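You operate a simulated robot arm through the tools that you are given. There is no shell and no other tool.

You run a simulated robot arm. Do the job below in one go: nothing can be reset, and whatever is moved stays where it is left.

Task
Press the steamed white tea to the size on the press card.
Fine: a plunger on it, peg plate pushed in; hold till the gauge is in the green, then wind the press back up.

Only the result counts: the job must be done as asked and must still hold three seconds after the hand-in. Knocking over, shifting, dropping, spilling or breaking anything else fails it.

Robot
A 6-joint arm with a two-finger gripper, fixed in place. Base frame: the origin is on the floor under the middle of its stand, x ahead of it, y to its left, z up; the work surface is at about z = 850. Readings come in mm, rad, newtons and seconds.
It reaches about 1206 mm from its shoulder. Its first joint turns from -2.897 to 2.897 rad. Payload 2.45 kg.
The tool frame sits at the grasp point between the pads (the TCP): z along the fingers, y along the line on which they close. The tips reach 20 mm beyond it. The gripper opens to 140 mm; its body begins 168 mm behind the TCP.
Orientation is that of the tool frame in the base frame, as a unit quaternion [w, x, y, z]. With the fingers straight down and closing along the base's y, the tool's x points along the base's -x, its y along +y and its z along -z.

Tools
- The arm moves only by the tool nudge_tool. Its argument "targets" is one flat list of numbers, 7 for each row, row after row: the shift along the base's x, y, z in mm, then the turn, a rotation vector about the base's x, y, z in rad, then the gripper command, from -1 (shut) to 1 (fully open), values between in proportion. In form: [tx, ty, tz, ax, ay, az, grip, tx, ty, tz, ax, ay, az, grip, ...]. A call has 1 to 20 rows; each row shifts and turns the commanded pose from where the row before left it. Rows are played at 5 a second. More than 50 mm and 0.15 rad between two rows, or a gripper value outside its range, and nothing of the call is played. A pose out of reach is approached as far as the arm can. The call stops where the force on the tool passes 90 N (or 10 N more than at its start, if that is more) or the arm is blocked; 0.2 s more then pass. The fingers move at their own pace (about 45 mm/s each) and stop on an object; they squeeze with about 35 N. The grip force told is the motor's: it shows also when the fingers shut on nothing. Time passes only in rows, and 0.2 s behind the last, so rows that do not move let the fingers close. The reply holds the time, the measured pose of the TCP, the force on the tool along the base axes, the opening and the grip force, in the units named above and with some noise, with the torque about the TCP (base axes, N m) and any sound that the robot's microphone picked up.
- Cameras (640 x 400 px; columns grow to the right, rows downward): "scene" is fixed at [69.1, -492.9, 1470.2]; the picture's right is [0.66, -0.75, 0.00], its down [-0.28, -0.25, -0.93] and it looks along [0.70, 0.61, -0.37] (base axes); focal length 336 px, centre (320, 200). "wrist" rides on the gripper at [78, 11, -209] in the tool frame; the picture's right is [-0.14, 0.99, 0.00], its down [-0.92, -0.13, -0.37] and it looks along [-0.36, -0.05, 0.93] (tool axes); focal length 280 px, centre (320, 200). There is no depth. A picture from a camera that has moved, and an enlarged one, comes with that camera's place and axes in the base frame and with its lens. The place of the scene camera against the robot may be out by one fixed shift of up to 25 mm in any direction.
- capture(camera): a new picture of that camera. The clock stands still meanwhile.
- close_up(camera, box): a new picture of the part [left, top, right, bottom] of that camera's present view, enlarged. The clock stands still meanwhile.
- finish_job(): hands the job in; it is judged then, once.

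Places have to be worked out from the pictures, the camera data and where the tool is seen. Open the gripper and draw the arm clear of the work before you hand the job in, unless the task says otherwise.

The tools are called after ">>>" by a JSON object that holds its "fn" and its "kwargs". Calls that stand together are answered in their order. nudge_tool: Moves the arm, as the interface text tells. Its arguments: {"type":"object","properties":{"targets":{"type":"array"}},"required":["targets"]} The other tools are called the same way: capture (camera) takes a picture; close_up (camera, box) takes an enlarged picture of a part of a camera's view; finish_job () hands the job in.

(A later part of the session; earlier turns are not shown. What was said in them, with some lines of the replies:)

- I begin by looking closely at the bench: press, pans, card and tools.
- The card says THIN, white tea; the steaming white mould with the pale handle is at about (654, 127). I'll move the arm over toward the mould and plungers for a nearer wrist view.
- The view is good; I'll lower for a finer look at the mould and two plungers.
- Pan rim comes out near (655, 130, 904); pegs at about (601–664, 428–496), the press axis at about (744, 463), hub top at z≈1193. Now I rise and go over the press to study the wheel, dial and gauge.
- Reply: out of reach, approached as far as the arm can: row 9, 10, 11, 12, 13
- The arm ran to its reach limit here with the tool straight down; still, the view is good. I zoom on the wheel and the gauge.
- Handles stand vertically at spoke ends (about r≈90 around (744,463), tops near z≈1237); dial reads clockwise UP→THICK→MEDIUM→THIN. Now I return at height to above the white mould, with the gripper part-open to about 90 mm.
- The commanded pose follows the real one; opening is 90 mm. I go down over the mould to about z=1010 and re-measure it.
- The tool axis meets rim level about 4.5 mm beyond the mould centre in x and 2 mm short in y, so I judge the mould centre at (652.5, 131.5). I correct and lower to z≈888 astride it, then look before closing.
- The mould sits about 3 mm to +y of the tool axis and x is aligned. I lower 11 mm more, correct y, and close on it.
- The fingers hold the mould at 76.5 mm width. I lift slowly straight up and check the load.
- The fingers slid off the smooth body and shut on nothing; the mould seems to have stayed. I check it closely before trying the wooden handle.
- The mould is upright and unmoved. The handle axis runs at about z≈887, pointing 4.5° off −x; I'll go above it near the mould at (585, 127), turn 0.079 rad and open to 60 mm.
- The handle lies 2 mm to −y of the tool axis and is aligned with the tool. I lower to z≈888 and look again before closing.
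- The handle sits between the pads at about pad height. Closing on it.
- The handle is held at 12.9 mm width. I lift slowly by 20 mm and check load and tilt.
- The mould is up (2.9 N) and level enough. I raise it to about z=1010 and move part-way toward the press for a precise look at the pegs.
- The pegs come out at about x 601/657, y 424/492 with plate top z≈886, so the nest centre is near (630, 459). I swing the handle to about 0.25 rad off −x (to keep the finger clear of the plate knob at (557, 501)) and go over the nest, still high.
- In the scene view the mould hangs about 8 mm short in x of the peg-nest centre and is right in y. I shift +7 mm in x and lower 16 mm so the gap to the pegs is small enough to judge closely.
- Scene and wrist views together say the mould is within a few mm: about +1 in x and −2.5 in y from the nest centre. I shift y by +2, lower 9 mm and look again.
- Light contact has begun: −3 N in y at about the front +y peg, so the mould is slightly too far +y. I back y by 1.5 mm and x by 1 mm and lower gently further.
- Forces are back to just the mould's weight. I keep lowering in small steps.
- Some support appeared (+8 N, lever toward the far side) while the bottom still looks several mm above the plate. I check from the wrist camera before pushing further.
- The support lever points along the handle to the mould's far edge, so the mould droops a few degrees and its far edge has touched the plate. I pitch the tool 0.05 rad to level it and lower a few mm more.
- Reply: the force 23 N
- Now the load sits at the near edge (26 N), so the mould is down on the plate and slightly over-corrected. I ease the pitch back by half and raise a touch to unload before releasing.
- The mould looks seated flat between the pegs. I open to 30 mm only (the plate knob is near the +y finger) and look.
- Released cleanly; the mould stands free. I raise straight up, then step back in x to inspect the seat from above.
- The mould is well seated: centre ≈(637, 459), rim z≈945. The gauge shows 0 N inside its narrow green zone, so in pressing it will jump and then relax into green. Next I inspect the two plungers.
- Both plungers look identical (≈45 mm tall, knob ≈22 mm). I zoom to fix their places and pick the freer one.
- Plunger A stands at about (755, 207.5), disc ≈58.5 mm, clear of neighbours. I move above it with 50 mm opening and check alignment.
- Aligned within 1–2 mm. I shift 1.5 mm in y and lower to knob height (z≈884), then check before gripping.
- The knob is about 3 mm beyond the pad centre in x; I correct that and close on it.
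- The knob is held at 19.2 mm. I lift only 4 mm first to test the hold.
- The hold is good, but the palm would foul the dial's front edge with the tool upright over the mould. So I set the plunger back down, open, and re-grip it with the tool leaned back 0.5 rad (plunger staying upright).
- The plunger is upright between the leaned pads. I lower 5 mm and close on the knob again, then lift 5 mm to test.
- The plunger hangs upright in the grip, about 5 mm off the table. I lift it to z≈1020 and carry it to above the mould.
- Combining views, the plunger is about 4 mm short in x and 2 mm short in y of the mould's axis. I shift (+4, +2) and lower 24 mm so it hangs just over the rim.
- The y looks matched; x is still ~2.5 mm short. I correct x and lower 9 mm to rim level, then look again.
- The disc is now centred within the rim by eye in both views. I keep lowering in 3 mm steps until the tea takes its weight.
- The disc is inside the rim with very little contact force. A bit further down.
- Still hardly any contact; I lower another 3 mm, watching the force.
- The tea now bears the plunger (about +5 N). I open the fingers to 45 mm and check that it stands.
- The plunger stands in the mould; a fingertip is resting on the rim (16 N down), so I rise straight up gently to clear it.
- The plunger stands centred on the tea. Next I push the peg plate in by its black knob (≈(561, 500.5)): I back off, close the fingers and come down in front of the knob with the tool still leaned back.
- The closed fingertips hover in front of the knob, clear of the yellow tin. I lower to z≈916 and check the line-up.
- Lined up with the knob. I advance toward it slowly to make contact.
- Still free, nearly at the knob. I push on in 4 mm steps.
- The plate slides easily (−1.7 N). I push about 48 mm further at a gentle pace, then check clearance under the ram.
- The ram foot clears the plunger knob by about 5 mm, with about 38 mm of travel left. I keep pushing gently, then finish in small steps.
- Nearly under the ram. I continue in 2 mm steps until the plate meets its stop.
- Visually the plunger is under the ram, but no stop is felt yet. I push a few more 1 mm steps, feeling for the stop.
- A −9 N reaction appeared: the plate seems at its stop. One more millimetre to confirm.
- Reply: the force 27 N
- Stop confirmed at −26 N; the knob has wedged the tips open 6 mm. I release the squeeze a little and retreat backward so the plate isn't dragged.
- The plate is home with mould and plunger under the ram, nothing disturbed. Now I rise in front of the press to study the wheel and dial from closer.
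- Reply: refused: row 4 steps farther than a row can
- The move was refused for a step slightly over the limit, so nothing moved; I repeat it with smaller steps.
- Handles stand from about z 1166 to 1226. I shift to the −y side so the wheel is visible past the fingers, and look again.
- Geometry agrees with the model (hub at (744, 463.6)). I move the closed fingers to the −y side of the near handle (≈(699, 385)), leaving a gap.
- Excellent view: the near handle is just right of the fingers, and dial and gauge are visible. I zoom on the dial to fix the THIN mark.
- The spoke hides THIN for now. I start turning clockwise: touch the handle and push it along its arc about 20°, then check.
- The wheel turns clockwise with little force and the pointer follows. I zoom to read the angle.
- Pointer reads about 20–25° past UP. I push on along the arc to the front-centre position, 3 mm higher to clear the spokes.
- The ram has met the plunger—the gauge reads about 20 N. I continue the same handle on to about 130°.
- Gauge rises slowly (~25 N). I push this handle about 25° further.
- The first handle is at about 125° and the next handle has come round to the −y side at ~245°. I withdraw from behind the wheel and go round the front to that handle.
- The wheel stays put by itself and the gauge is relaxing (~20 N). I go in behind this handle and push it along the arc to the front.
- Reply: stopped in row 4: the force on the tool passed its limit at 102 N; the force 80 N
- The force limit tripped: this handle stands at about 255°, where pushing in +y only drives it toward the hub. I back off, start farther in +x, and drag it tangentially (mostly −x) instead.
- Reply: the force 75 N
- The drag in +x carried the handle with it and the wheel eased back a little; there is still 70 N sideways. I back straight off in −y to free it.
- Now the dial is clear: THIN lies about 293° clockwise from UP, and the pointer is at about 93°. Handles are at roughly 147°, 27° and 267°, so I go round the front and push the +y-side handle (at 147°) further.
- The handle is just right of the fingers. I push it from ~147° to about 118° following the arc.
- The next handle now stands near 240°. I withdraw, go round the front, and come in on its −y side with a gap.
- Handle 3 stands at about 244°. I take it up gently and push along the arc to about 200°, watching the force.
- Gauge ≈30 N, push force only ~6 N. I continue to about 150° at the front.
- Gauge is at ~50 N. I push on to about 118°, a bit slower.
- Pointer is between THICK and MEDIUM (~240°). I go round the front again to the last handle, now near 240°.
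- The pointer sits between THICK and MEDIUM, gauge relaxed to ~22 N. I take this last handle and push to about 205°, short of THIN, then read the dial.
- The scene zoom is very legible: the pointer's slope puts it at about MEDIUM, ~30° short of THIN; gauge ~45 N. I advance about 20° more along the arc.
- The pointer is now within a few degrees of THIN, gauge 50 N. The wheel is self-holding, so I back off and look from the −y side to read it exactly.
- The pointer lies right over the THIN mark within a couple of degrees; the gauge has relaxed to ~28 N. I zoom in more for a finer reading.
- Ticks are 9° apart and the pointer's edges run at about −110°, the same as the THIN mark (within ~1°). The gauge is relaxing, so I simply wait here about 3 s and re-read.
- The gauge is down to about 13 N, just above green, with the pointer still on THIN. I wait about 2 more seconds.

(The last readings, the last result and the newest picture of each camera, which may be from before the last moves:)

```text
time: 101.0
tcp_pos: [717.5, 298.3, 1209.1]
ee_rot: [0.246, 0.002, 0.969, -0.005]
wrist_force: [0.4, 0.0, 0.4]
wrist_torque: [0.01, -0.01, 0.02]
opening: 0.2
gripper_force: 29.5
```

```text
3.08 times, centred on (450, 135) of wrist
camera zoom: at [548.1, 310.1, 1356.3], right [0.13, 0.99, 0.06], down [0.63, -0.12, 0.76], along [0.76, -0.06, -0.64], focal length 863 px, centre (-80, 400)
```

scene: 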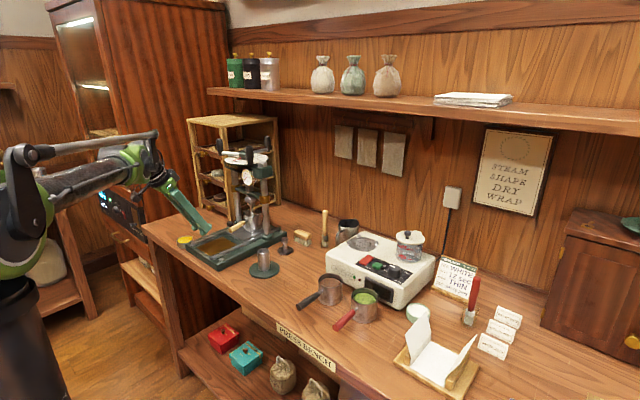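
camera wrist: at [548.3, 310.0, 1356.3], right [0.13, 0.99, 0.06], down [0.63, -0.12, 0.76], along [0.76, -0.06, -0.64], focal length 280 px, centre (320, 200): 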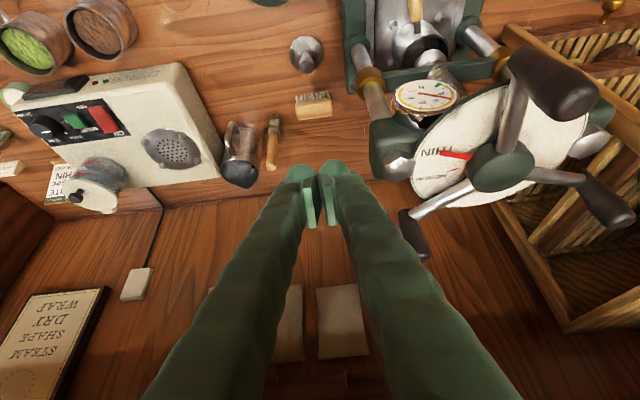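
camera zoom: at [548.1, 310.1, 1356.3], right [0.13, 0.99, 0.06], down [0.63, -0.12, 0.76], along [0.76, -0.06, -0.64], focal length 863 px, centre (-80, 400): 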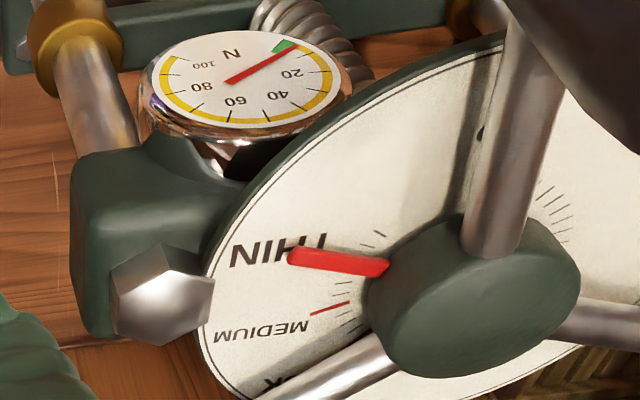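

The needle is at the green's upper edge. I wait about 3 s more to be clearly inside.

>>> {"fn": "nudge_tool", "kwargs": {"targets": [0, 0, 0, 0, 0, 0, -1, 0, 0, 0, 0, 0, 0, -1, 0, 0, 0, 0, 0, 0, -1, 0, 0, 0, 0, 0, 0, -1, 0, 0, 0, 0, 0, 0, -1, 0, 0, 0, 0, 0, 0, -1, 0, 0, 0, 0, 0, 0, -1, 0, 0, 0, 0, 0, 0, -1, 0, 0, 0, 0, 0, 0, -1, 0, 0, 0, 0, 0, 0, -1, 0, 0, 0, 0, 0, 0, -1, 0, 0, 0, 0, 0, 0, -1, 0, 0, 0, 0, 0, 0, -1, 0, 0, 0, 0, 0, 0, -1]}}

>>> {"fn": "close_up", "kwargs": {"camera": "scene", "box": [232, 150, 272, 190]}}

>>> {"fn": "close_up", "kwargs": {"camera": "wrist", "box": [400, 70, 480, 150]}}

```text
time: 104.0
tcp_pos: [717.5, 298.4, 1209.1]
ee_rot: [0.246, 0.002, 0.969, -0.006]
wrist_force: [0.5, 0.3, 0.1]
wrist_torque: [0.01, 0.0, -0.01]
opening: 0.1
gripper_force: 29.0
```

```text
10.00 times, centred on (252, 170) of scene
camera zoom: at [69.1, -492.9, 1470.2], right [0.66, -0.75, 0.0], down [-0.28, -0.25, -0.93], along [0.7, 0.61, -0.37], focal length 3360 px, centre (1000, 500)
```

zoom: 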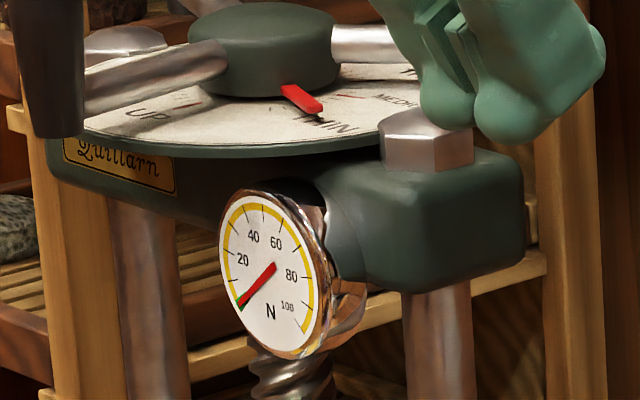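

```text
5.00 times, centred on (440, 110) of wrist
camera zoom: at [548.1, 310.1, 1356.3], right [0.13, 0.99, 0.06], down [0.63, -0.12, 0.76], along [0.76, -0.06, -0.64], focal length 1402 px, centre (-280, 650)
```

zoom: 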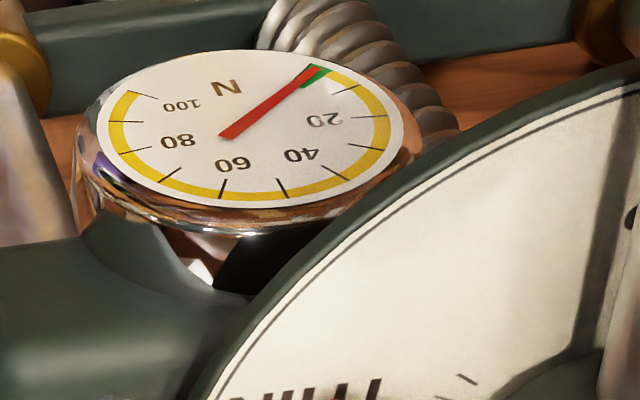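

The needle is well inside the green and the pointer is still on THIN. Now I wind the press back up counter-clockwise: I go round the front to the +y side of the front handle (~188°).

>>> {"fn": "nudge_tool", "kwargs": {"targets": [-45, 0, 1, 0, 0, 0, -1, -45, 0, 1, 0, 0, 0, -1, -25, 5, 0, 0, 0, 0, -1, 0, 48, 0, 0, 0, 0, -1, 0, 48, 0, 0, 0, 0, -1, 0, 48, 0, 0, 0, 0, -1, 0, 48, 0, 0, 0, 0, -1, 10, 40, 0, 0, 0, 0, -1, 38, 0, 0, 0, 0, 0, -1, 0, -20, 0, 0, 0, 0, -1, 0, 0, 0, 0, 0, 0, -1]}}

>>> {"fn": "capture", "kwargs": {"camera": "wrist"}}

>>> {"fn": "close_up", "kwargs": {"camera": "scene", "box": [200, 125, 290, 205]}}

```text
time: 106.4
tcp_pos: [649.9, 517.7, 1210.2]
ee_rot: [0.246, 0.001, 0.969, -0.006]
wrist_force: [-0.1, -0.6, -0.2]
wrist_torque: [-0.01, 0.02, 0.04]
opening: 0.0
gripper_force: 29.6
```

```text
taken
camera wrist: at [480.6, 529.9, 1356.5], right [0.13, 0.99, 0.06], down [0.63, -0.12, 0.76], along [0.76, -0.06, -0.64], focal length 280 px, centre (320, 200)
```

wrist: 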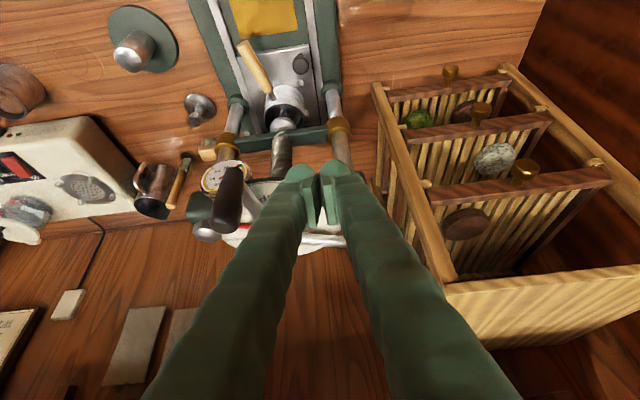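

```text
5.00 times, centred on (245, 165) of scene
camera zoom: at [69.1, -492.9, 1470.2], right [0.66, -0.75, 0.0], down [-0.28, -0.25, -0.93], along [0.7, 0.61, -0.37], focal length 1680 px, centre (695, 375)
```

zoom: 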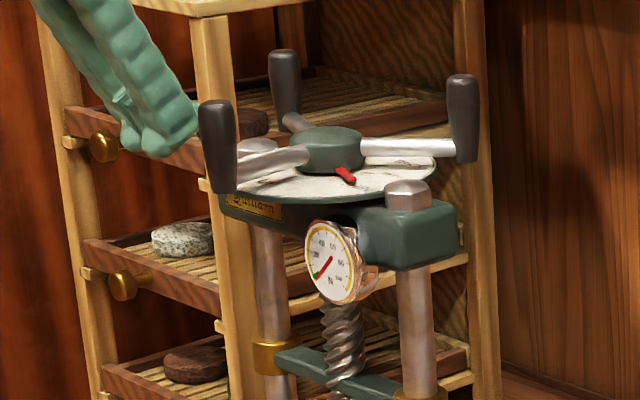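

The front handle is just left of the fingers. I push it in −y along the arc (counter-clockwise).

>>> {"fn": "nudge_tool", "kwargs": {"targets": [1, -12, 0, 0, 0, 0, -1, 0, -10, 0, 0, 0, 0, -1, 0, -6, 0, 0, 0, 0, -1, 0.5, -3.4, 0, 0, 0, 0, -1, 1.8, -8, 0, 0, 0, 0, -1, 2.5, -7.9, 0, 0, 0, 0, -1, 3.1, -7.5, 0, 0, 0, 0, -1, 3.8, -7.3, 0, 0, 0, 0, -1, 4.4, -6.9, 0, 0, 0, 0, -1, 5, -6.5, 0, 0, 0, 0, -1]}}

>>> {"fn": "capture", "kwargs": {"camera": "wrist"}}

>>> {"fn": "close_up", "kwargs": {"camera": "scene", "box": [200, 125, 290, 205]}}

```text
time: 108.6
tcp_pos: [671.4, 440.7, 1211.4]
ee_rot: [0.246, 0.002, 0.969, -0.005]
wrist_force: [-1.3, 2.6, -0.2]
wrist_torque: [0.01, 0.03, -0.07]
opening: 0.0
gripper_force: 29.2
```

```text
taken
camera wrist: at [502.1, 453.0, 1357.3], right [0.13, 0.99, 0.06], down [0.63, -0.12, 0.76], along [0.76, -0.06, -0.64], focal length 280 px, centre (320, 200)
```

wrist: 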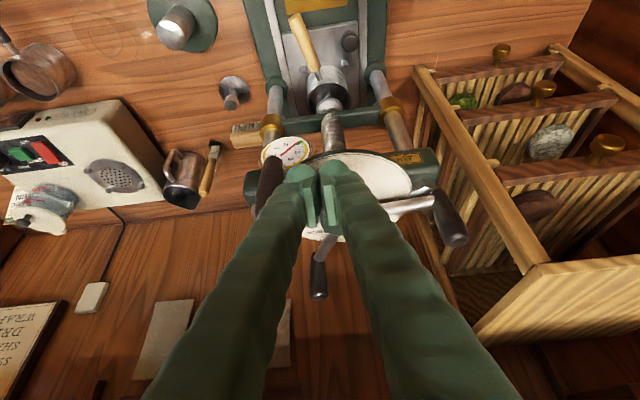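

```text
5.00 times, centred on (245, 165) of scene
camera zoom: at [69.1, -492.9, 1470.2], right [0.66, -0.75, 0.0], down [-0.28, -0.25, -0.93], along [0.7, 0.61, -0.37], focal length 1680 px, centre (695, 375)
```

zoom: 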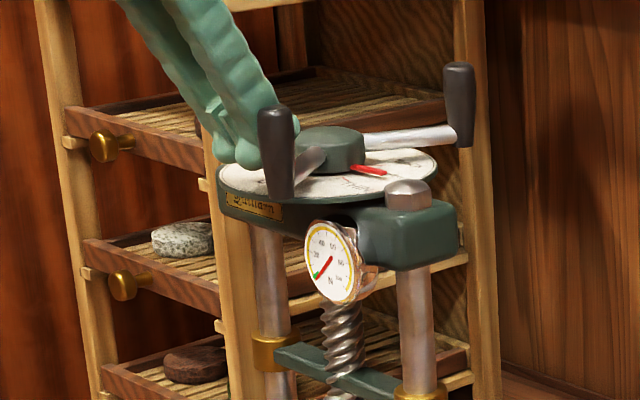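

Winding up works, light force. I push this handle on to ~240°.

>>> {"fn": "nudge_tool", "kwargs": {"targets": [5.5, -6.1, 1, 0, 0, 0, -1, 6.1, -5.5, 1, 0, 0, 0, -1, 6.5, -5, 0, 0, 0, 0, -1, 6.9, -4.4, 0, 0, 0, 0, -1, 3.5, -2, 0, 0, 0, 0, -1]}}

>>> {"fn": "capture", "kwargs": {"camera": "wrist"}}

>>> {"fn": "close_up", "kwargs": {"camera": "scene", "box": [200, 125, 290, 205]}}

```text
time: 109.8
tcp_pos: [700.5, 418.4, 1213.3]
ee_rot: [0.246, 0.001, 0.969, -0.005]
wrist_force: [-1.5, 1.8, -0.2]
wrist_torque: [-0.03, 0.05, -0.07]
opening: 0.1
gripper_force: 28.8
```

```text
taken
camera wrist: at [530.9, 430.7, 1359.7], right [0.13, 0.99, 0.06], down [0.63, -0.12, 0.76], along [0.76, -0.06, -0.64], focal length 280 px, centre (320, 200)
```

wrist: 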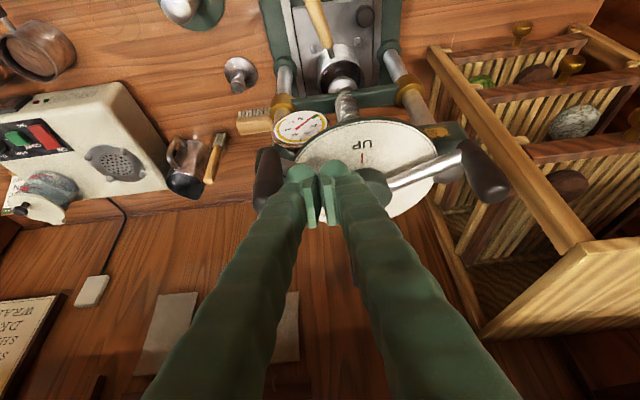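

```text
5.00 times, centred on (245, 165) of scene
camera zoom: at [69.1, -492.9, 1470.2], right [0.66, -0.75, 0.0], down [-0.28, -0.25, -0.93], along [0.7, 0.61, -0.37], focal length 1680 px, centre (695, 375)
```

zoom: 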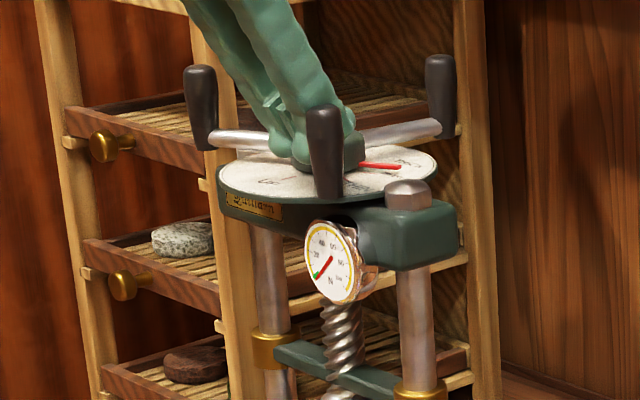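

This handle is at ~242°, and the next has come to ~122° on the +y side. I go round to its far (+y) side.

>>> {"fn": "nudge_tool", "kwargs": {"targets": [-40, 8, 0, 0, 0, 0, -1, -45, 5, 0, 0, 0, 0, -1, 0, 48, 0, 0, 0, 0, -1, 0, 48, 0, 0, 0, 0, -1, 0, 48, 0, 0, 0, 0, -1, 0, 34, 0, 0, 0, 0, -1, 35, 0, 0, 0, 0, 0, -1, 38, 0, 0, 0, 0, 0, -1, 8, 0, 0, 0, 0, 0, -1, 0, 0, 0, 0, 0, 0, -1]}}

>>> {"fn": "capture", "kwargs": {"camera": "wrist"}}

>>> {"fn": "close_up", "kwargs": {"camera": "scene", "box": [200, 125, 290, 205]}}

```text
time: 112.0
tcp_pos: [697.1, 608.0, 1214.9]
ee_rot: [0.245, 0.002, 0.97, -0.006]
wrist_force: [0.4, -0.3, 0.5]
wrist_torque: [-0.02, 0.0, -0.02]
opening: 0.0
gripper_force: 29.7
```

```text
taken
camera wrist: at [527.9, 620.5, 1360.4], right [0.13, 0.99, 0.06], down [0.63, -0.12, 0.76], along [0.76, -0.06, -0.64], focal length 280 px, centre (320, 200)
```

wrist: 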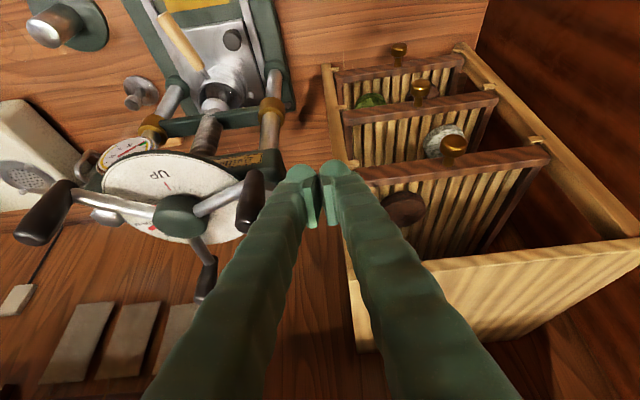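

```text
5.00 times, centred on (245, 165) of scene
camera zoom: at [69.1, -492.9, 1470.2], right [0.66, -0.75, 0.0], down [-0.28, -0.25, -0.93], along [0.7, 0.61, -0.37], focal length 1680 px, centre (695, 375)
```

zoom: 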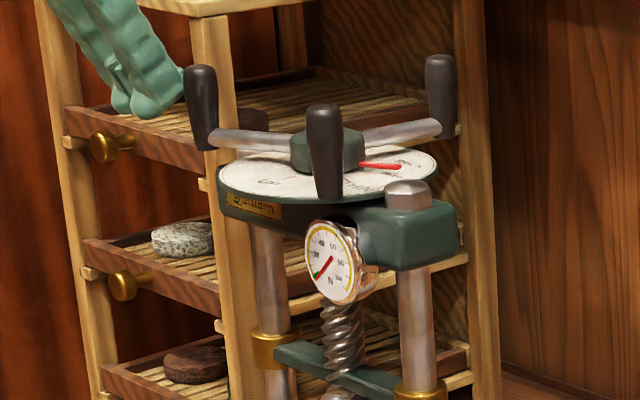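

The rack is well clear; the handle (~121°) is just left of the fingers. I push it counter-clockwise along the arc.

>>> {"fn": "nudge_tool", "kwargs": {"targets": [4, -12, -1, 0, 0, 0, -1, 0, -7, -1, 0, 0, 0, -1, -3, -4, 0, 0, 0, 0, -1, -6, -3.6, 0, 0, 0, 0, -1, -7, -4.4, 0, 0, 0, 0, -1, -6.5, -5, 0, 0, 0, 0, -1, -6.1, -5.5, 0, 0, 0, 0, -1, -5.5, -6.1, 0, 0, 0, 0, -1, -5, -6.5, 0, 0, 0, 0, -1, -4.4, -6.9, 0, 0, 0, 0, -1, -3.8, -7.3, 0, 0, 0, 0, -1, -3.1, -7.5, 0, 0, 0, 0, -1]}}

>>> {"fn": "capture", "kwargs": {"camera": "wrist"}}

>>> {"fn": "close_up", "kwargs": {"camera": "scene", "box": [200, 125, 290, 205]}}

```text
time: 114.6
tcp_pos: [649.6, 532.3, 1210.2]
ee_rot: [0.245, 0.001, 0.97, -0.005]
wrist_force: [-3.0, 4.5, 0.2]
wrist_torque: [0.01, 0.02, -0.05]
opening: 0.0
gripper_force: 29.6
```

```text
taken
camera wrist: at [479.5, 544.4, 1357.5], right [0.13, 0.99, 0.06], down [0.63, -0.12, 0.76], along [0.76, -0.06, -0.64], focal length 280 px, centre (320, 200)
```

wrist: 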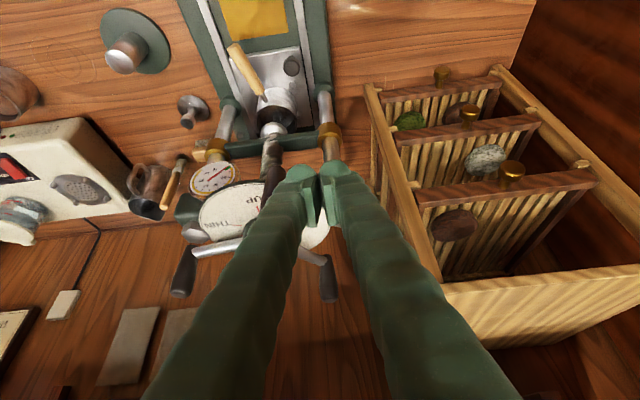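

```text
5.00 times, centred on (245, 165) of scene
camera zoom: at [69.1, -492.9, 1470.2], right [0.66, -0.75, 0.0], down [-0.28, -0.25, -0.93], along [0.7, 0.61, -0.37], focal length 1680 px, centre (695, 375)
```

zoom: 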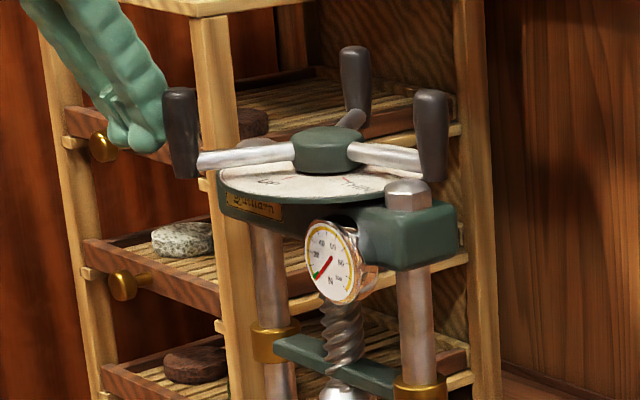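

Good progress. I keep pushing this handle through the front toward ~220°.

>>> {"fn": "nudge_tool", "kwargs": {"targets": [2, -6, 0, 0, 0, 0, -1, 0.5, -8, 0, 0, 0, 0, -1, 0, -8, 0, 0, 0, 0, -1, 0, -8.2, 0, 0, 0, 0, -1, 0.4, -8.2, 0, 0, 0, 0, -1, 1, -8.1, 0, 0, 0, 0, -1, 1.8, -8, 0, 0, 0, 0, -1, 2.5, -7.9, 0, 0, 0, 0, -1, 3.1, -7.5, 0, 0, 0, 0, -1, 3.8, -7.3, 0, 0, 0, 0, -1, 4.4, -6.9, 0, 0, 0, 0, -1, 5, -6.5, 0, 0, 0, 0, -1]}}

>>> {"fn": "capture", "kwargs": {"camera": "wrist"}}

>>> {"fn": "close_up", "kwargs": {"camera": "scene", "box": [200, 125, 290, 205]}}

```text
time: 117.2
tcp_pos: [674.0, 442.5, 1212.1]
ee_rot: [0.246, 0.001, 0.969, -0.005]
wrist_force: [-2.2, 2.0, 0.4]
wrist_torque: [-0.01, -0.01, -0.04]
opening: 0.0
gripper_force: 29.1
```

```text
taken
camera wrist: at [504.4, 454.3, 1358.3], right [0.13, 0.99, 0.06], down [0.63, -0.12, 0.76], along [0.76, -0.06, -0.64], focal length 280 px, centre (320, 200)
```

wrist: 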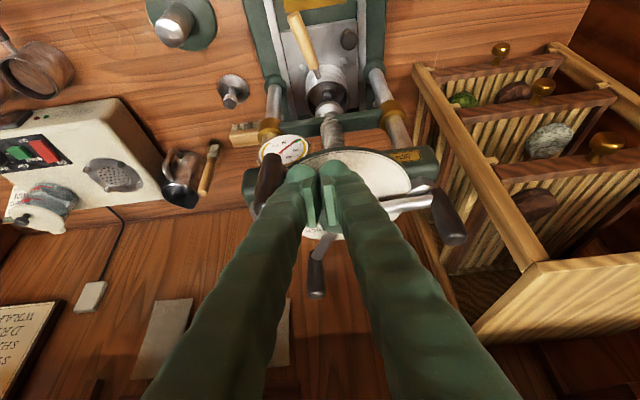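

```text
5.00 times, centred on (245, 165) of scene
camera zoom: at [69.1, -492.9, 1470.2], right [0.66, -0.75, 0.0], down [-0.28, -0.25, -0.93], along [0.7, 0.61, -0.37], focal length 1680 px, centre (695, 375)
```

zoom: 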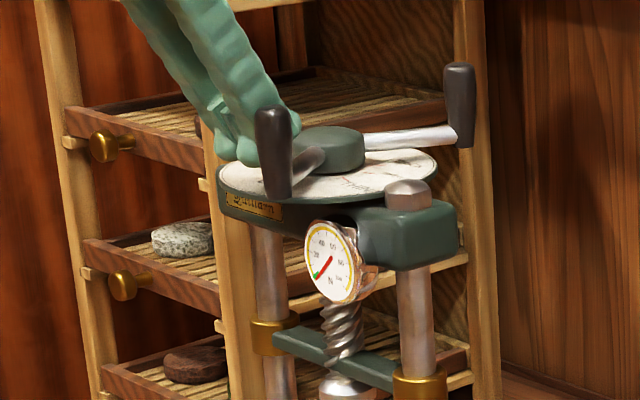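

Ram rising. I continue this handle to ~242°.

>>> {"fn": "nudge_tool", "kwargs": {"targets": [5, -6.1, 1, 0, 0, 0, -1, 6, -5.5, 1, 0, 0, 0, -1, 6.2, -5.2, 0, 0, 0, 0, -1, 6.5, -4.8, 0, 0, 0, 0, -1, 3.5, -2.5, 0, 0, 0, 0, -1]}}

>>> {"fn": "capture", "kwargs": {"camera": "wrist"}}

>>> {"fn": "close_up", "kwargs": {"camera": "scene", "box": [200, 125, 290, 205]}}

```text
time: 118.4
tcp_pos: [702.4, 418.0, 1212.7]
ee_rot: [0.247, 0.001, 0.969, -0.006]
wrist_force: [-1.6, 2.5, -0.9]
wrist_torque: [0.0, 0.0, -0.07]
opening: 0.0
gripper_force: 28.9
```

```text
taken
camera wrist: at [532.2, 429.9, 1360.1], right [0.13, 0.99, 0.06], down [0.63, -0.12, 0.76], along [0.76, -0.06, -0.64], focal length 280 px, centre (320, 200)
```

wrist: 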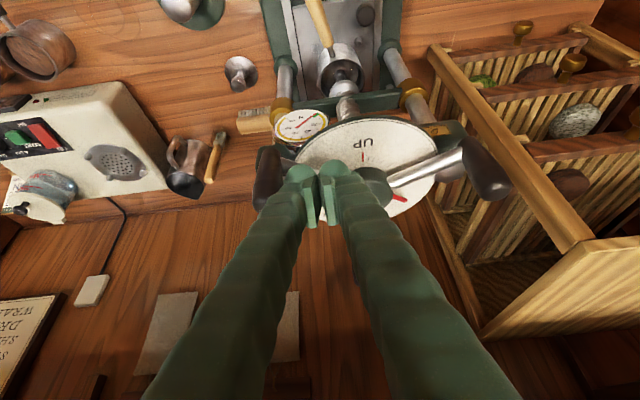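

```text
5.00 times, centred on (245, 165) of scene
camera zoom: at [69.1, -492.9, 1470.2], right [0.66, -0.75, 0.0], down [-0.28, -0.25, -0.93], along [0.7, 0.61, -0.37], focal length 1680 px, centre (695, 375)
```

zoom: 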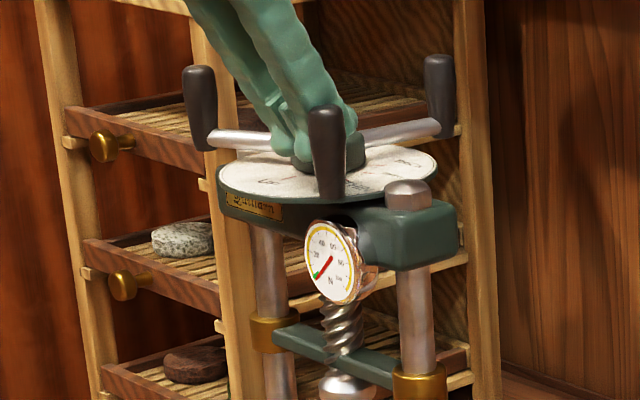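

About 120° to go. I repeat the path round to the +y side for the third handle.

>>> {"fn": "nudge_tool", "kwargs": {"targets": [-40, 8, 0, 0, 0, 0, -1, -45, 5, 0, 0, 0, 0, -1, 0, 48, 0, 0, 0, 0, -1, 0, 48, 0, 0, 0, 0, -1, 0, 48, 0, 0, 0, 0, -1, 0, 34, 0, 0, 0, 0, -1, 35, 0, 0, 0, 0, 0, -1, 38, 0, 0, 0, 0, 0, -1, 8, 0, 0, 0, 0, 0, -1, 0, 0, 0, 0, 0, 0, -1]}}

>>> {"fn": "capture", "kwargs": {"camera": "wrist"}}

```text
time: 120.6
tcp_pos: [698.7, 610.4, 1212.7]
ee_rot: [0.246, 0.001, 0.969, -0.005]
wrist_force: [-0.1, -0.6, -0.4]
wrist_torque: [0.05, 0.02, -0.01]
opening: 0.1
gripper_force: 29.7
```

```text
taken
camera wrist: at [528.2, 621.4, 1359.7], right [0.13, 0.99, 0.06], down [0.63, -0.12, 0.76], along [0.76, -0.06, -0.64], focal length 280 px, centre (320, 200)
```

wrist: 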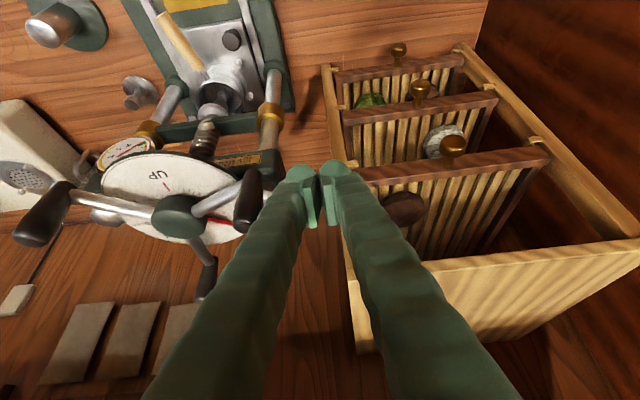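

Same arrangement as before; I push this third handle along its arc counter-clockwise.

>>> {"fn": "nudge_tool", "kwargs": {"targets": [4, -12, -1, 0, 0, 0, -1, 0, -9, 0, 0, 0, 0, -1, -3, -4, 0, 0, 0, 0, -1, -6, -3.6, 0, 0, 0, 0, -1, -6.5, -4.4, 0, 0, 0, 0, -1, -6.2, -5, 0, 0, 0, 0, -1, -5.8, -5.5, 0, 0, 0, 0, -1, -5.2, -6.1, 0, 0, 0, 0, -1, -4.7, -6.5, 0, 0, 0, 0, -1, -4.2, -6.9, 0, 0, 0, 0, -1, -3.5, -7.3, 0, 0, 0, 0, -1, -2.8, -7.5, 0, 0, 0, 0, -1, -1.5, -7.8, 0, 0, 0, 0, -1, -1, -8, 0, 0, 0, 0, -1, -0.5, -8, 0, 0, 0, 0, -1, 0, -8.2, 0, 0, 0, 0, -1]}}

>>> {"fn": "capture", "kwargs": {"camera": "wrist"}}

>>> {"fn": "close_up", "kwargs": {"camera": "scene", "box": [200, 125, 290, 205]}}

```text
time: 124.0
tcp_pos: [650.3, 499.4, 1210.6]
ee_rot: [0.247, 0.002, 0.969, -0.005]
wrist_force: [-1.4, 1.4, -0.1]
wrist_torque: [0.0, 0.01, -0.06]
opening: 0.0
gripper_force: 29.6
```

```text
taken
camera wrist: at [480.9, 511.5, 1358.9], right [0.13, 0.99, 0.06], down [0.63, -0.12, 0.76], along [0.76, -0.06, -0.64], focal length 280 px, centre (320, 200)
```

wrist: 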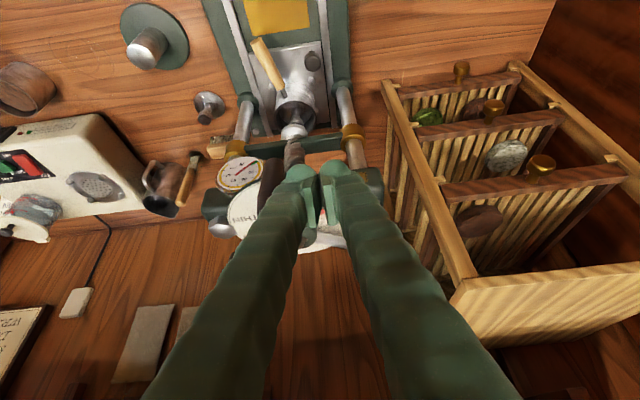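

```text
5.00 times, centred on (245, 165) of scene
camera zoom: at [69.1, -492.9, 1470.2], right [0.66, -0.75, 0.0], down [-0.28, -0.25, -0.93], along [0.7, 0.61, -0.37], focal length 1680 px, centre (695, 375)
```

zoom: 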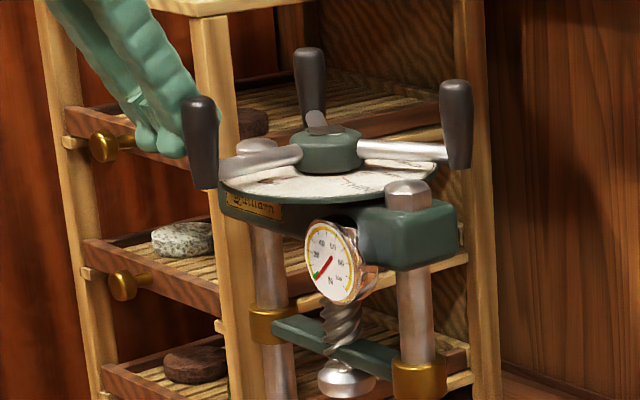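

The handle is at the front; the ram is well up. I continue to ~220° and then approach UP slowly.

>>> {"fn": "nudge_tool", "kwargs": {"targets": [0.4, -6, 0, 0, 0, 0, -1, 1, -8.1, 0, 0, 0, 0, -1, 1.8, -8, 0, 0, 0, 0, -1, 2.5, -7.9, 0, 0, 0, 0, -1, 3.1, -7.5, 0, 0, 0, 0, -1, 3.8, -7.3, 0, 0, 0, 0, -1, 4.4, -6.9, 0, 0, 0, 0, -1, 5, -6.5, 0, 0, 0, 0, -1]}}

>>> {"fn": "close_up", "kwargs": {"camera": "scene", "box": [200, 125, 290, 205]}}

>>> {"fn": "close_up", "kwargs": {"camera": "scene", "box": [230, 148, 275, 178]}}

```text
time: 125.8
tcp_pos: [672.3, 441.7, 1211.9]
ee_rot: [0.245, 0.001, 0.969, -0.005]
wrist_force: [-1.4, 1.8, -0.3]
wrist_torque: [0.05, -0.02, -0.05]
opening: 0.0
gripper_force: 29.4
```

```text
5.00 times, centred on (245, 165) of scene
camera zoom: at [69.1, -492.9, 1470.2], right [0.66, -0.75, 0.0], down [-0.28, -0.25, -0.93], along [0.7, 0.61, -0.37], focal length 1680 px, centre (695, 375)
```

zoom: 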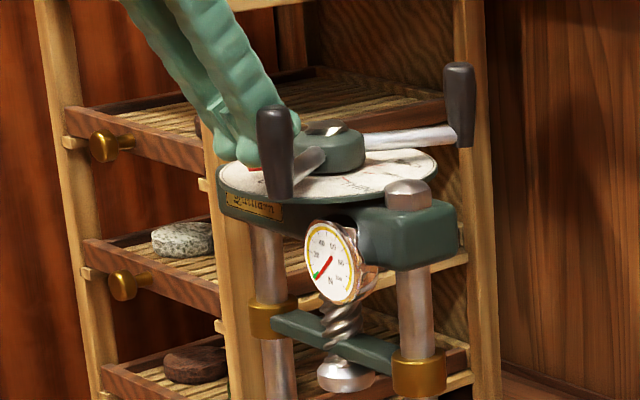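

```text
13.33 times, centred on (252, 163) of scene
camera zoom: at [69.1, -492.9, 1470.2], right [0.66, -0.75, 0.0], down [-0.28, -0.25, -0.93], along [0.7, 0.61, -0.37], focal length 4480 px, centre (1220, 693)
```

zoom: 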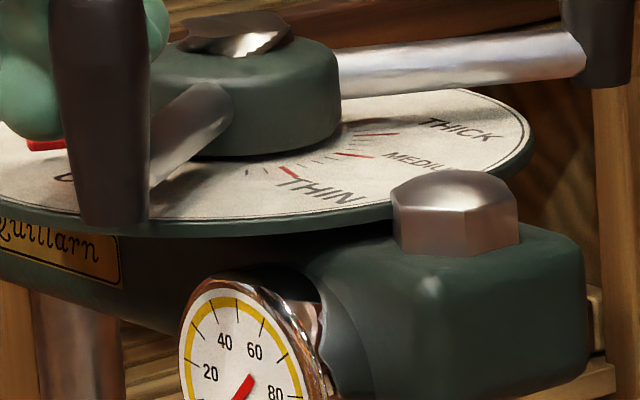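

Pointer is nearing UP from the +y side. I push the last ~20° in smaller steps, watching for the stop.

>>> {"fn": "nudge_tool", "kwargs": {"targets": [2.7, -3.1, 1, 0, 0, 0, -1, 2.8, -3, 0, 0, 0, 0, -1, 3, -2.8, 0, 0, 0, 0, -1, 3.1, -2.7, 0, 0, 0, 0, -1, 3.2, -2.5, 0, 0, 0, 0, -1]}}

>>> {"fn": "capture", "kwargs": {"camera": "wrist"}}

>>> {"fn": "close_up", "kwargs": {"camera": "scene", "box": [200, 125, 290, 205]}}

```text
time: 127.0
tcp_pos: [686.8, 427.8, 1212.4]
ee_rot: [0.246, 0.001, 0.969, -0.005]
wrist_force: [-2.2, 2.0, -0.3]
wrist_torque: [-0.02, -0.04, -0.07]
opening: 0.0
gripper_force: 29.6
```

```text
taken
camera wrist: at [518.4, 439.3, 1359.3], right [0.13, 0.99, 0.06], down [0.63, -0.12, 0.76], along [0.76, -0.06, -0.64], focal length 280 px, centre (320, 200)
```

wrist: 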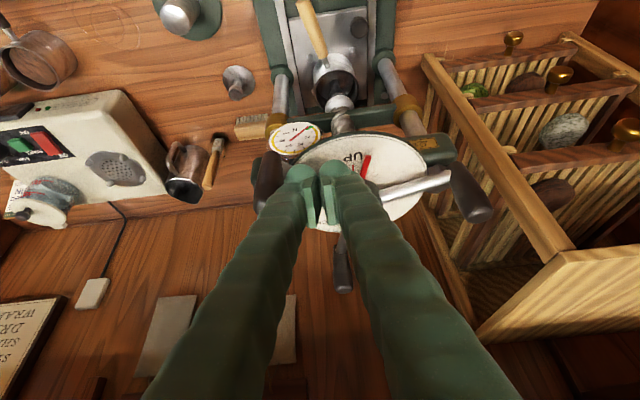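

```text
5.00 times, centred on (245, 165) of scene
camera zoom: at [69.1, -492.9, 1470.2], right [0.66, -0.75, 0.0], down [-0.28, -0.25, -0.93], along [0.7, 0.61, -0.37], focal length 1680 px, centre (695, 375)
```

zoom: 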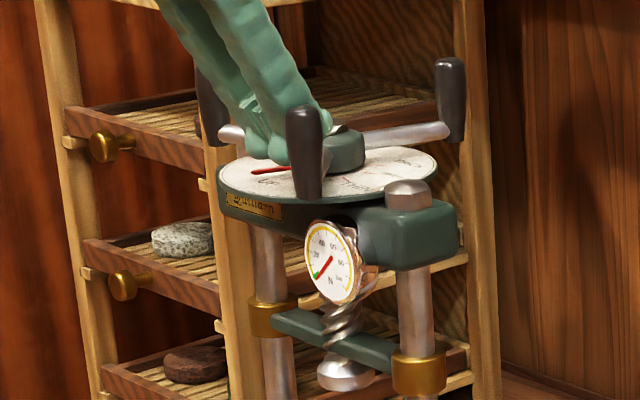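

About 12° remain to UP. A few more small steps.

>>> {"fn": "nudge_tool", "kwargs": {"targets": [3.3, -2.5, 0, 0, 0, 0, -1, 3.2, -2.5, 0, 0, 0, 0, -1, 3.5, -2.2, 0, 0, 0, 0, -1, 3.4, -2.2, 0, 0, 0, 0, -1]}}

>>> {"fn": "close_up", "kwargs": {"camera": "wrist", "box": [230, 90, 470, 290]}}

>>> {"fn": "close_up", "kwargs": {"camera": "scene", "box": [215, 140, 275, 185]}}

```text
time: 128.0
tcp_pos: [700.8, 417.3, 1213.7]
ee_rot: [0.246, 0.001, 0.969, -0.005]
wrist_force: [-0.9, 2.0, -0.4]
wrist_torque: [-0.03, -0.04, -0.08]
opening: 0.3
gripper_force: 29.6
```

```text
2.00 times, centred on (350, 190) of wrist
camera zoom: at [531.2, 429.9, 1360.5], right [0.13, 0.99, 0.06], down [0.63, -0.12, 0.76], along [0.76, -0.06, -0.64], focal length 561 px, centre (260, 220)
```

zoom: 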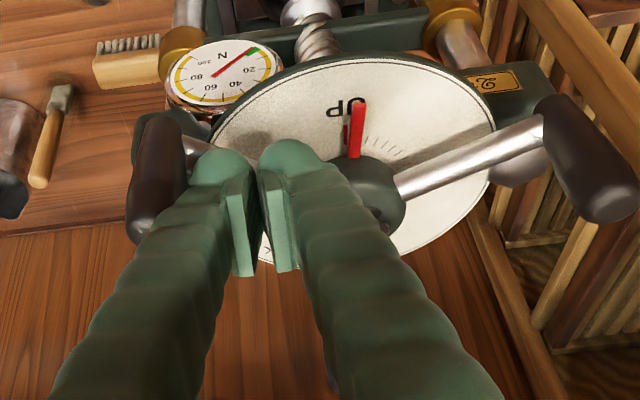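

```text
8.89 times, centred on (245, 162) of scene
camera zoom: at [69.1, -492.9, 1470.2], right [0.66, -0.75, 0.0], down [-0.28, -0.25, -0.93], along [0.7, 0.61, -0.37], focal length 2986 px, centre (987, 533)
```

zoom: 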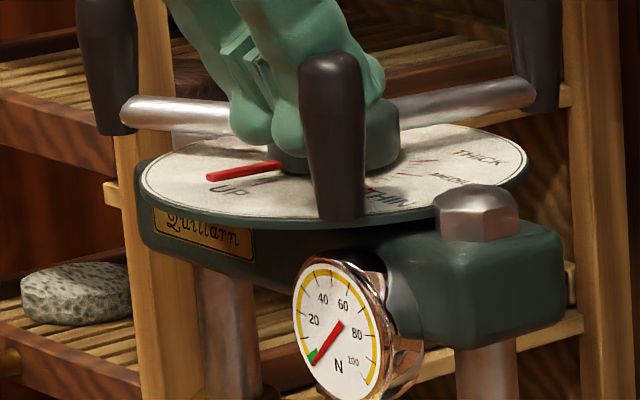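

Just a few degrees short of UP (the red UP tick still shows beside the pointer). I add two more small steps.

>>> {"fn": "nudge_tool", "kwargs": {"targets": [3.5, -2, 0, 0, 0, 0, -1, 3.5, -2, 0, 0, 0, 0, -1, 0, 0, 0, 0, 0, 0, -1]}}

>>> {"fn": "close_up", "kwargs": {"camera": "wrist", "box": [230, 90, 470, 290]}}

>>> {"fn": "close_up", "kwargs": {"camera": "scene", "box": [215, 140, 275, 185]}}

```text
time: 128.8
tcp_pos: [707.7, 415.1, 1213.1]
ee_rot: [0.246, 0.001, 0.969, -0.005]
wrist_force: [-1.1, 3.6, 0.8]
wrist_torque: [0.01, 0.05, -0.06]
opening: 0.0
gripper_force: 29.5
```

```text
2.00 times, centred on (350, 190) of wrist
camera zoom: at [538.3, 426.3, 1359.6], right [0.13, 0.99, 0.06], down [0.63, -0.12, 0.76], along [0.76, -0.06, -0.64], focal length 561 px, centre (260, 220)
```

zoom: 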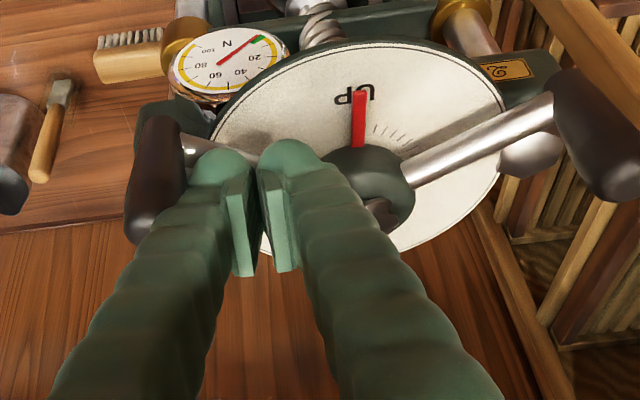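

```text
8.89 times, centred on (245, 162) of scene
camera zoom: at [69.1, -492.9, 1470.2], right [0.66, -0.75, 0.0], down [-0.28, -0.25, -0.93], along [0.7, 0.61, -0.37], focal length 2986 px, centre (987, 533)
```

zoom: 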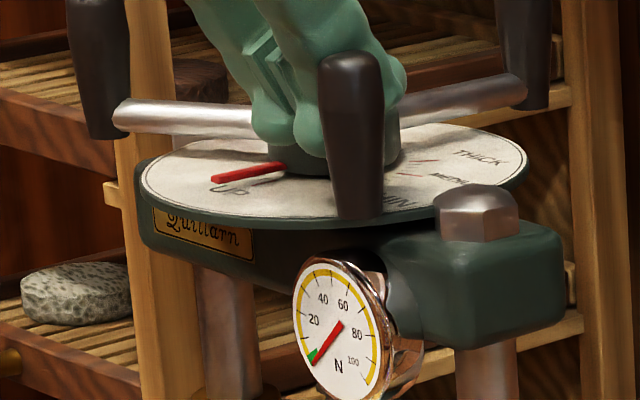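

Pointer now lies on UP as at the start. One gentle extra step to feel whether it is at its stop.

>>> {"fn": "nudge_tool", "kwargs": {"targets": [2.5, -1.3, 0, 0, 0, 0, -1, 0, 0, 0, 0, 0, 0, -1]}}

>>> {"fn": "close_up", "kwargs": {"camera": "wrist", "box": [330, 100, 450, 200]}}

```text
time: 129.4
tcp_pos: [709.9, 412.5, 1212.9]
ee_rot: [0.246, 0.001, 0.969, -0.005]
wrist_force: [-2.0, 2.7, 2.1]
wrist_torque: [-0.05, 0.01, -0.11]
opening: 0.0
gripper_force: 29.2
```

```text
4.00 times, centred on (390, 150) of wrist
camera zoom: at [540.6, 424.9, 1359.5], right [0.13, 0.99, 0.06], down [0.63, -0.12, 0.76], along [0.76, -0.06, -0.64], focal length 1122 px, centre (40, 400)
```

zoom: 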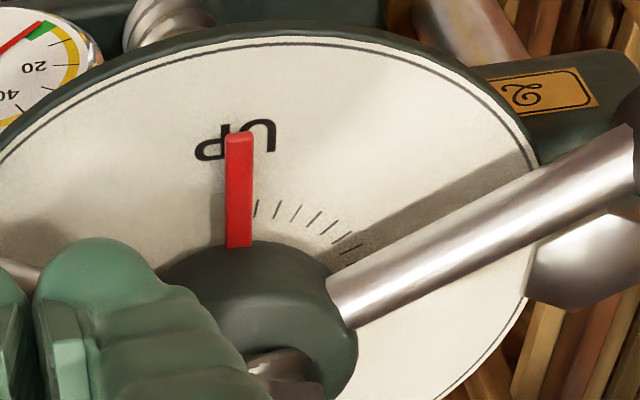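

The pointer is squarely on UP. I withdraw the fingers, back away from the press, open the gripper and check everything.

>>> {"fn": "nudge_tool", "kwargs": {"targets": [-10, 6, 0, 0, 0, 0, -1, -35, 6, 0, 0, 0, 0, -1, -45, 0, 0, 0, 0, 0, -1, -45, 0, 5, 0, 0, 0, -1, -35, -20, 10, 0, 0, 0, -1, 0, -45, 10, 0, 0.125, 0, -0.5, 0, -45, 10, 0, 0.125, 0, 0, 0, -45, 10, 0, 0.125, 0, 0.5, 0, -45, 10, 0, 0.125, 0, 1, 0, 0, 0, 0, 0, 0, 1]}}

>>> {"fn": "capture", "kwargs": {"camera": "scene"}}

>>> {"fn": "capture", "kwargs": {"camera": "wrist"}}

>>> {"fn": "close_up", "kwargs": {"camera": "scene", "box": [190, 130, 290, 270]}}

```text
time: 131.6
tcp_pos: [540.9, 224.2, 1266.2]
ee_rot: [-0.003, 0.0, 1.0, -0.005]
wrist_force: [-0.3, 0.4, 0.3]
wrist_torque: [0.01, 0.0, 0.03]
opening: 101.8
gripper_force: 0.2
```

```text
taken
```

scene: 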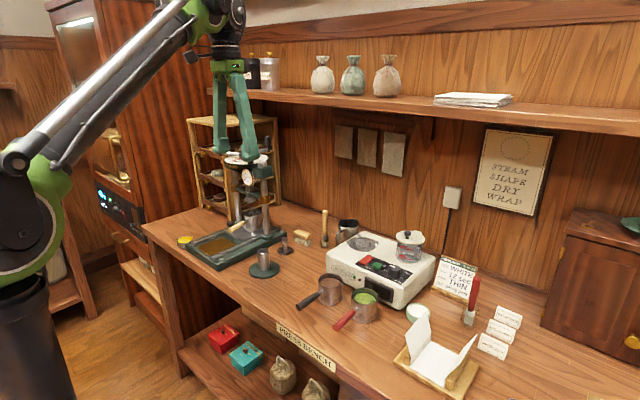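

```text
taken
camera wrist: at [462.8, 235.7, 1476.9], right [0.14, 0.99, -0.01], down [0.92, -0.12, 0.37], along [0.36, -0.06, -0.93], focal length 280 px, centre (320, 200)
```

wrist: 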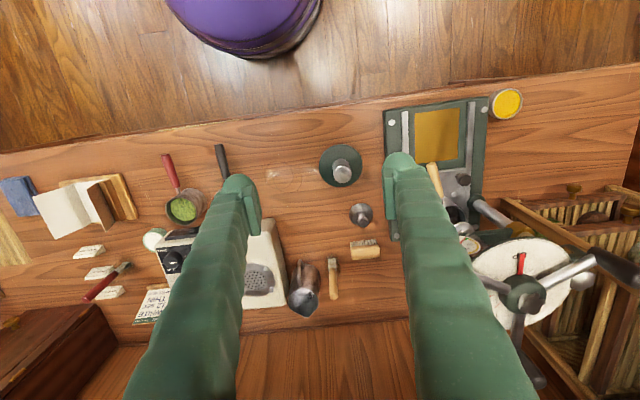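

```text
2.86 times, centred on (240, 200) of scene
camera zoom: at [69.1, -492.9, 1470.2], right [0.66, -0.75, 0.0], down [-0.28, -0.25, -0.93], along [0.7, 0.61, -0.37], focal length 960 px, centre (549, 200)
```

zoom: 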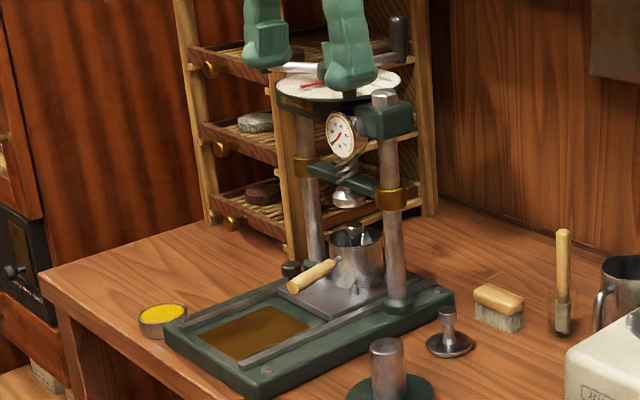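

The plunger has sunk deep into the mould, the ram is up at UP and nothing else has moved. I draw the arm back to about its starting place, fully open, and take one last look.

>>> {"fn": "nudge_tool", "kwargs": {"targets": [10, -40, 20, 0, 0, 0, 1, 10, -40, 20, 0, 0, 0, 1, 10, -40, 20, 0, 0, 0, 1, 10, -40, 20, 0, 0, 0, 1, 0, 0, 0, 0, 0, 0, 1, 0, 0, 0, 0, 0, 0, 1]}}

>>> {"fn": "close_up", "kwargs": {"camera": "scene", "box": [200, 130, 290, 240]}}

>>> {"fn": "close_up", "kwargs": {"camera": "scene", "box": [230, 190, 270, 230]}}

>>> {"fn": "capture", "kwargs": {"camera": "wrist"}}

```text
time: 133.0
tcp_pos: [583.1, 63.2, 1349.0]
ee_rot: [-0.001, -0.001, 1.0, -0.006]
wrist_force: [-0.9, -0.1, 0.3]
wrist_torque: [-0.01, 0.03, -0.02]
opening: 139.9
gripper_force: 0.0
```

```text
3.64 times, centred on (245, 185) of scene
camera zoom: at [69.1, -492.9, 1470.2], right [0.66, -0.75, 0.0], down [-0.28, -0.25, -0.93], along [0.7, 0.61, -0.37], focal length 1222 px, centre (593, 254)
```

zoom: 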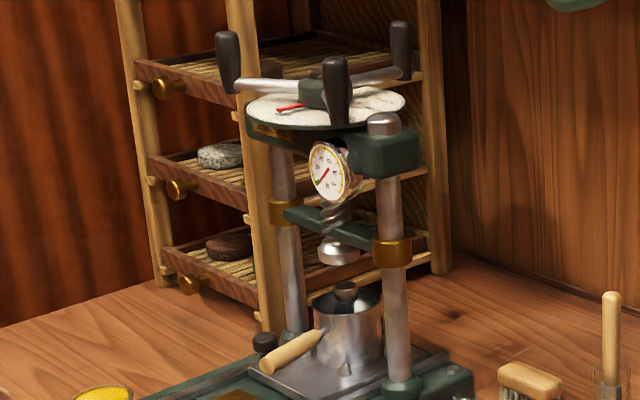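

```text
10.00 times, centred on (250, 210) of scene
camera zoom: at [69.1, -492.9, 1470.2], right [0.66, -0.75, 0.0], down [-0.28, -0.25, -0.93], along [0.7, 0.61, -0.37], focal length 3360 px, centre (1020, 100)
```

zoom: 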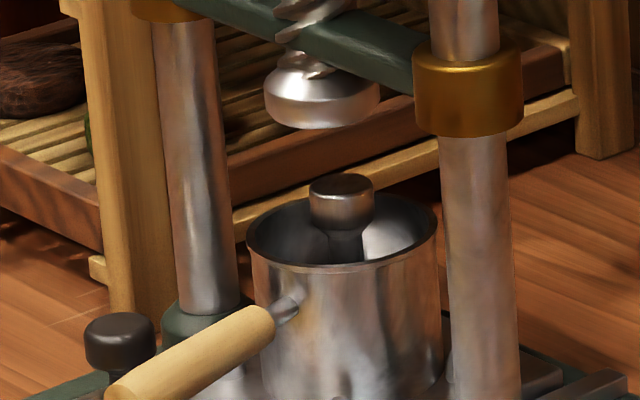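

```text
taken
camera wrist: at [504.4, 74.7, 1558.3], right [0.14, 0.99, -0.01], down [0.92, -0.12, 0.37], along [0.36, -0.06, -0.93], focal length 280 px, centre (320, 200)
```

wrist: 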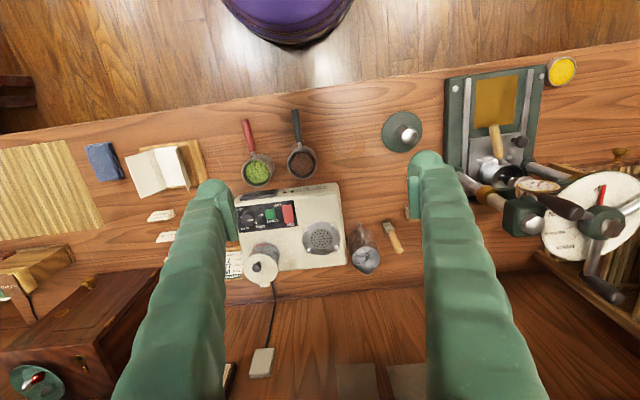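

Everything stands as wanted: tea pressed at THIN under the plunger, plate pushed in, ram wound up to UP, gauge at rest, the rest of the bench undisturbed, arm clear and gripper open. Handing in.

>>> {"fn": "finish_job", "kwargs": {}}

```text
The job is handed in.
```

The white tea is pressed to THIN, the size on the press card, and the job is handed in. I don't have the judge's result yet.

- **Setup:** The white-tea mould sits between the pegs with a plunger on the tea. The peg plate is pushed in against its stop.
- **Press and hold:** I wound the press down until the pointer was on THIN, within about a degree by my reading of the dial. I left it there until the gauge fell from about 50 N into the green.
- **Finish:** I wound the press back up to UP. The gauge reads zero, the gripper is open, and the arm is back near its starting place.

Three things did not go smoothly:

- **First grip:** My first grip on the mould's smooth body slipped off, but the mould stayed upright and did not move. I then lifted it by the wooden handle.
- **Plunger release:** When I let go of the plunger, a fingertip briefly rested on the mould rim with about 16 N. Nothing shifted.
- **Winding down:** One push on the wheel stopped at the force limit, and freeing it turned the wheel back about 10°. I pushed it forward again and carried on to THIN.

The last pictures show nothing else on the bench knocked over or moved.
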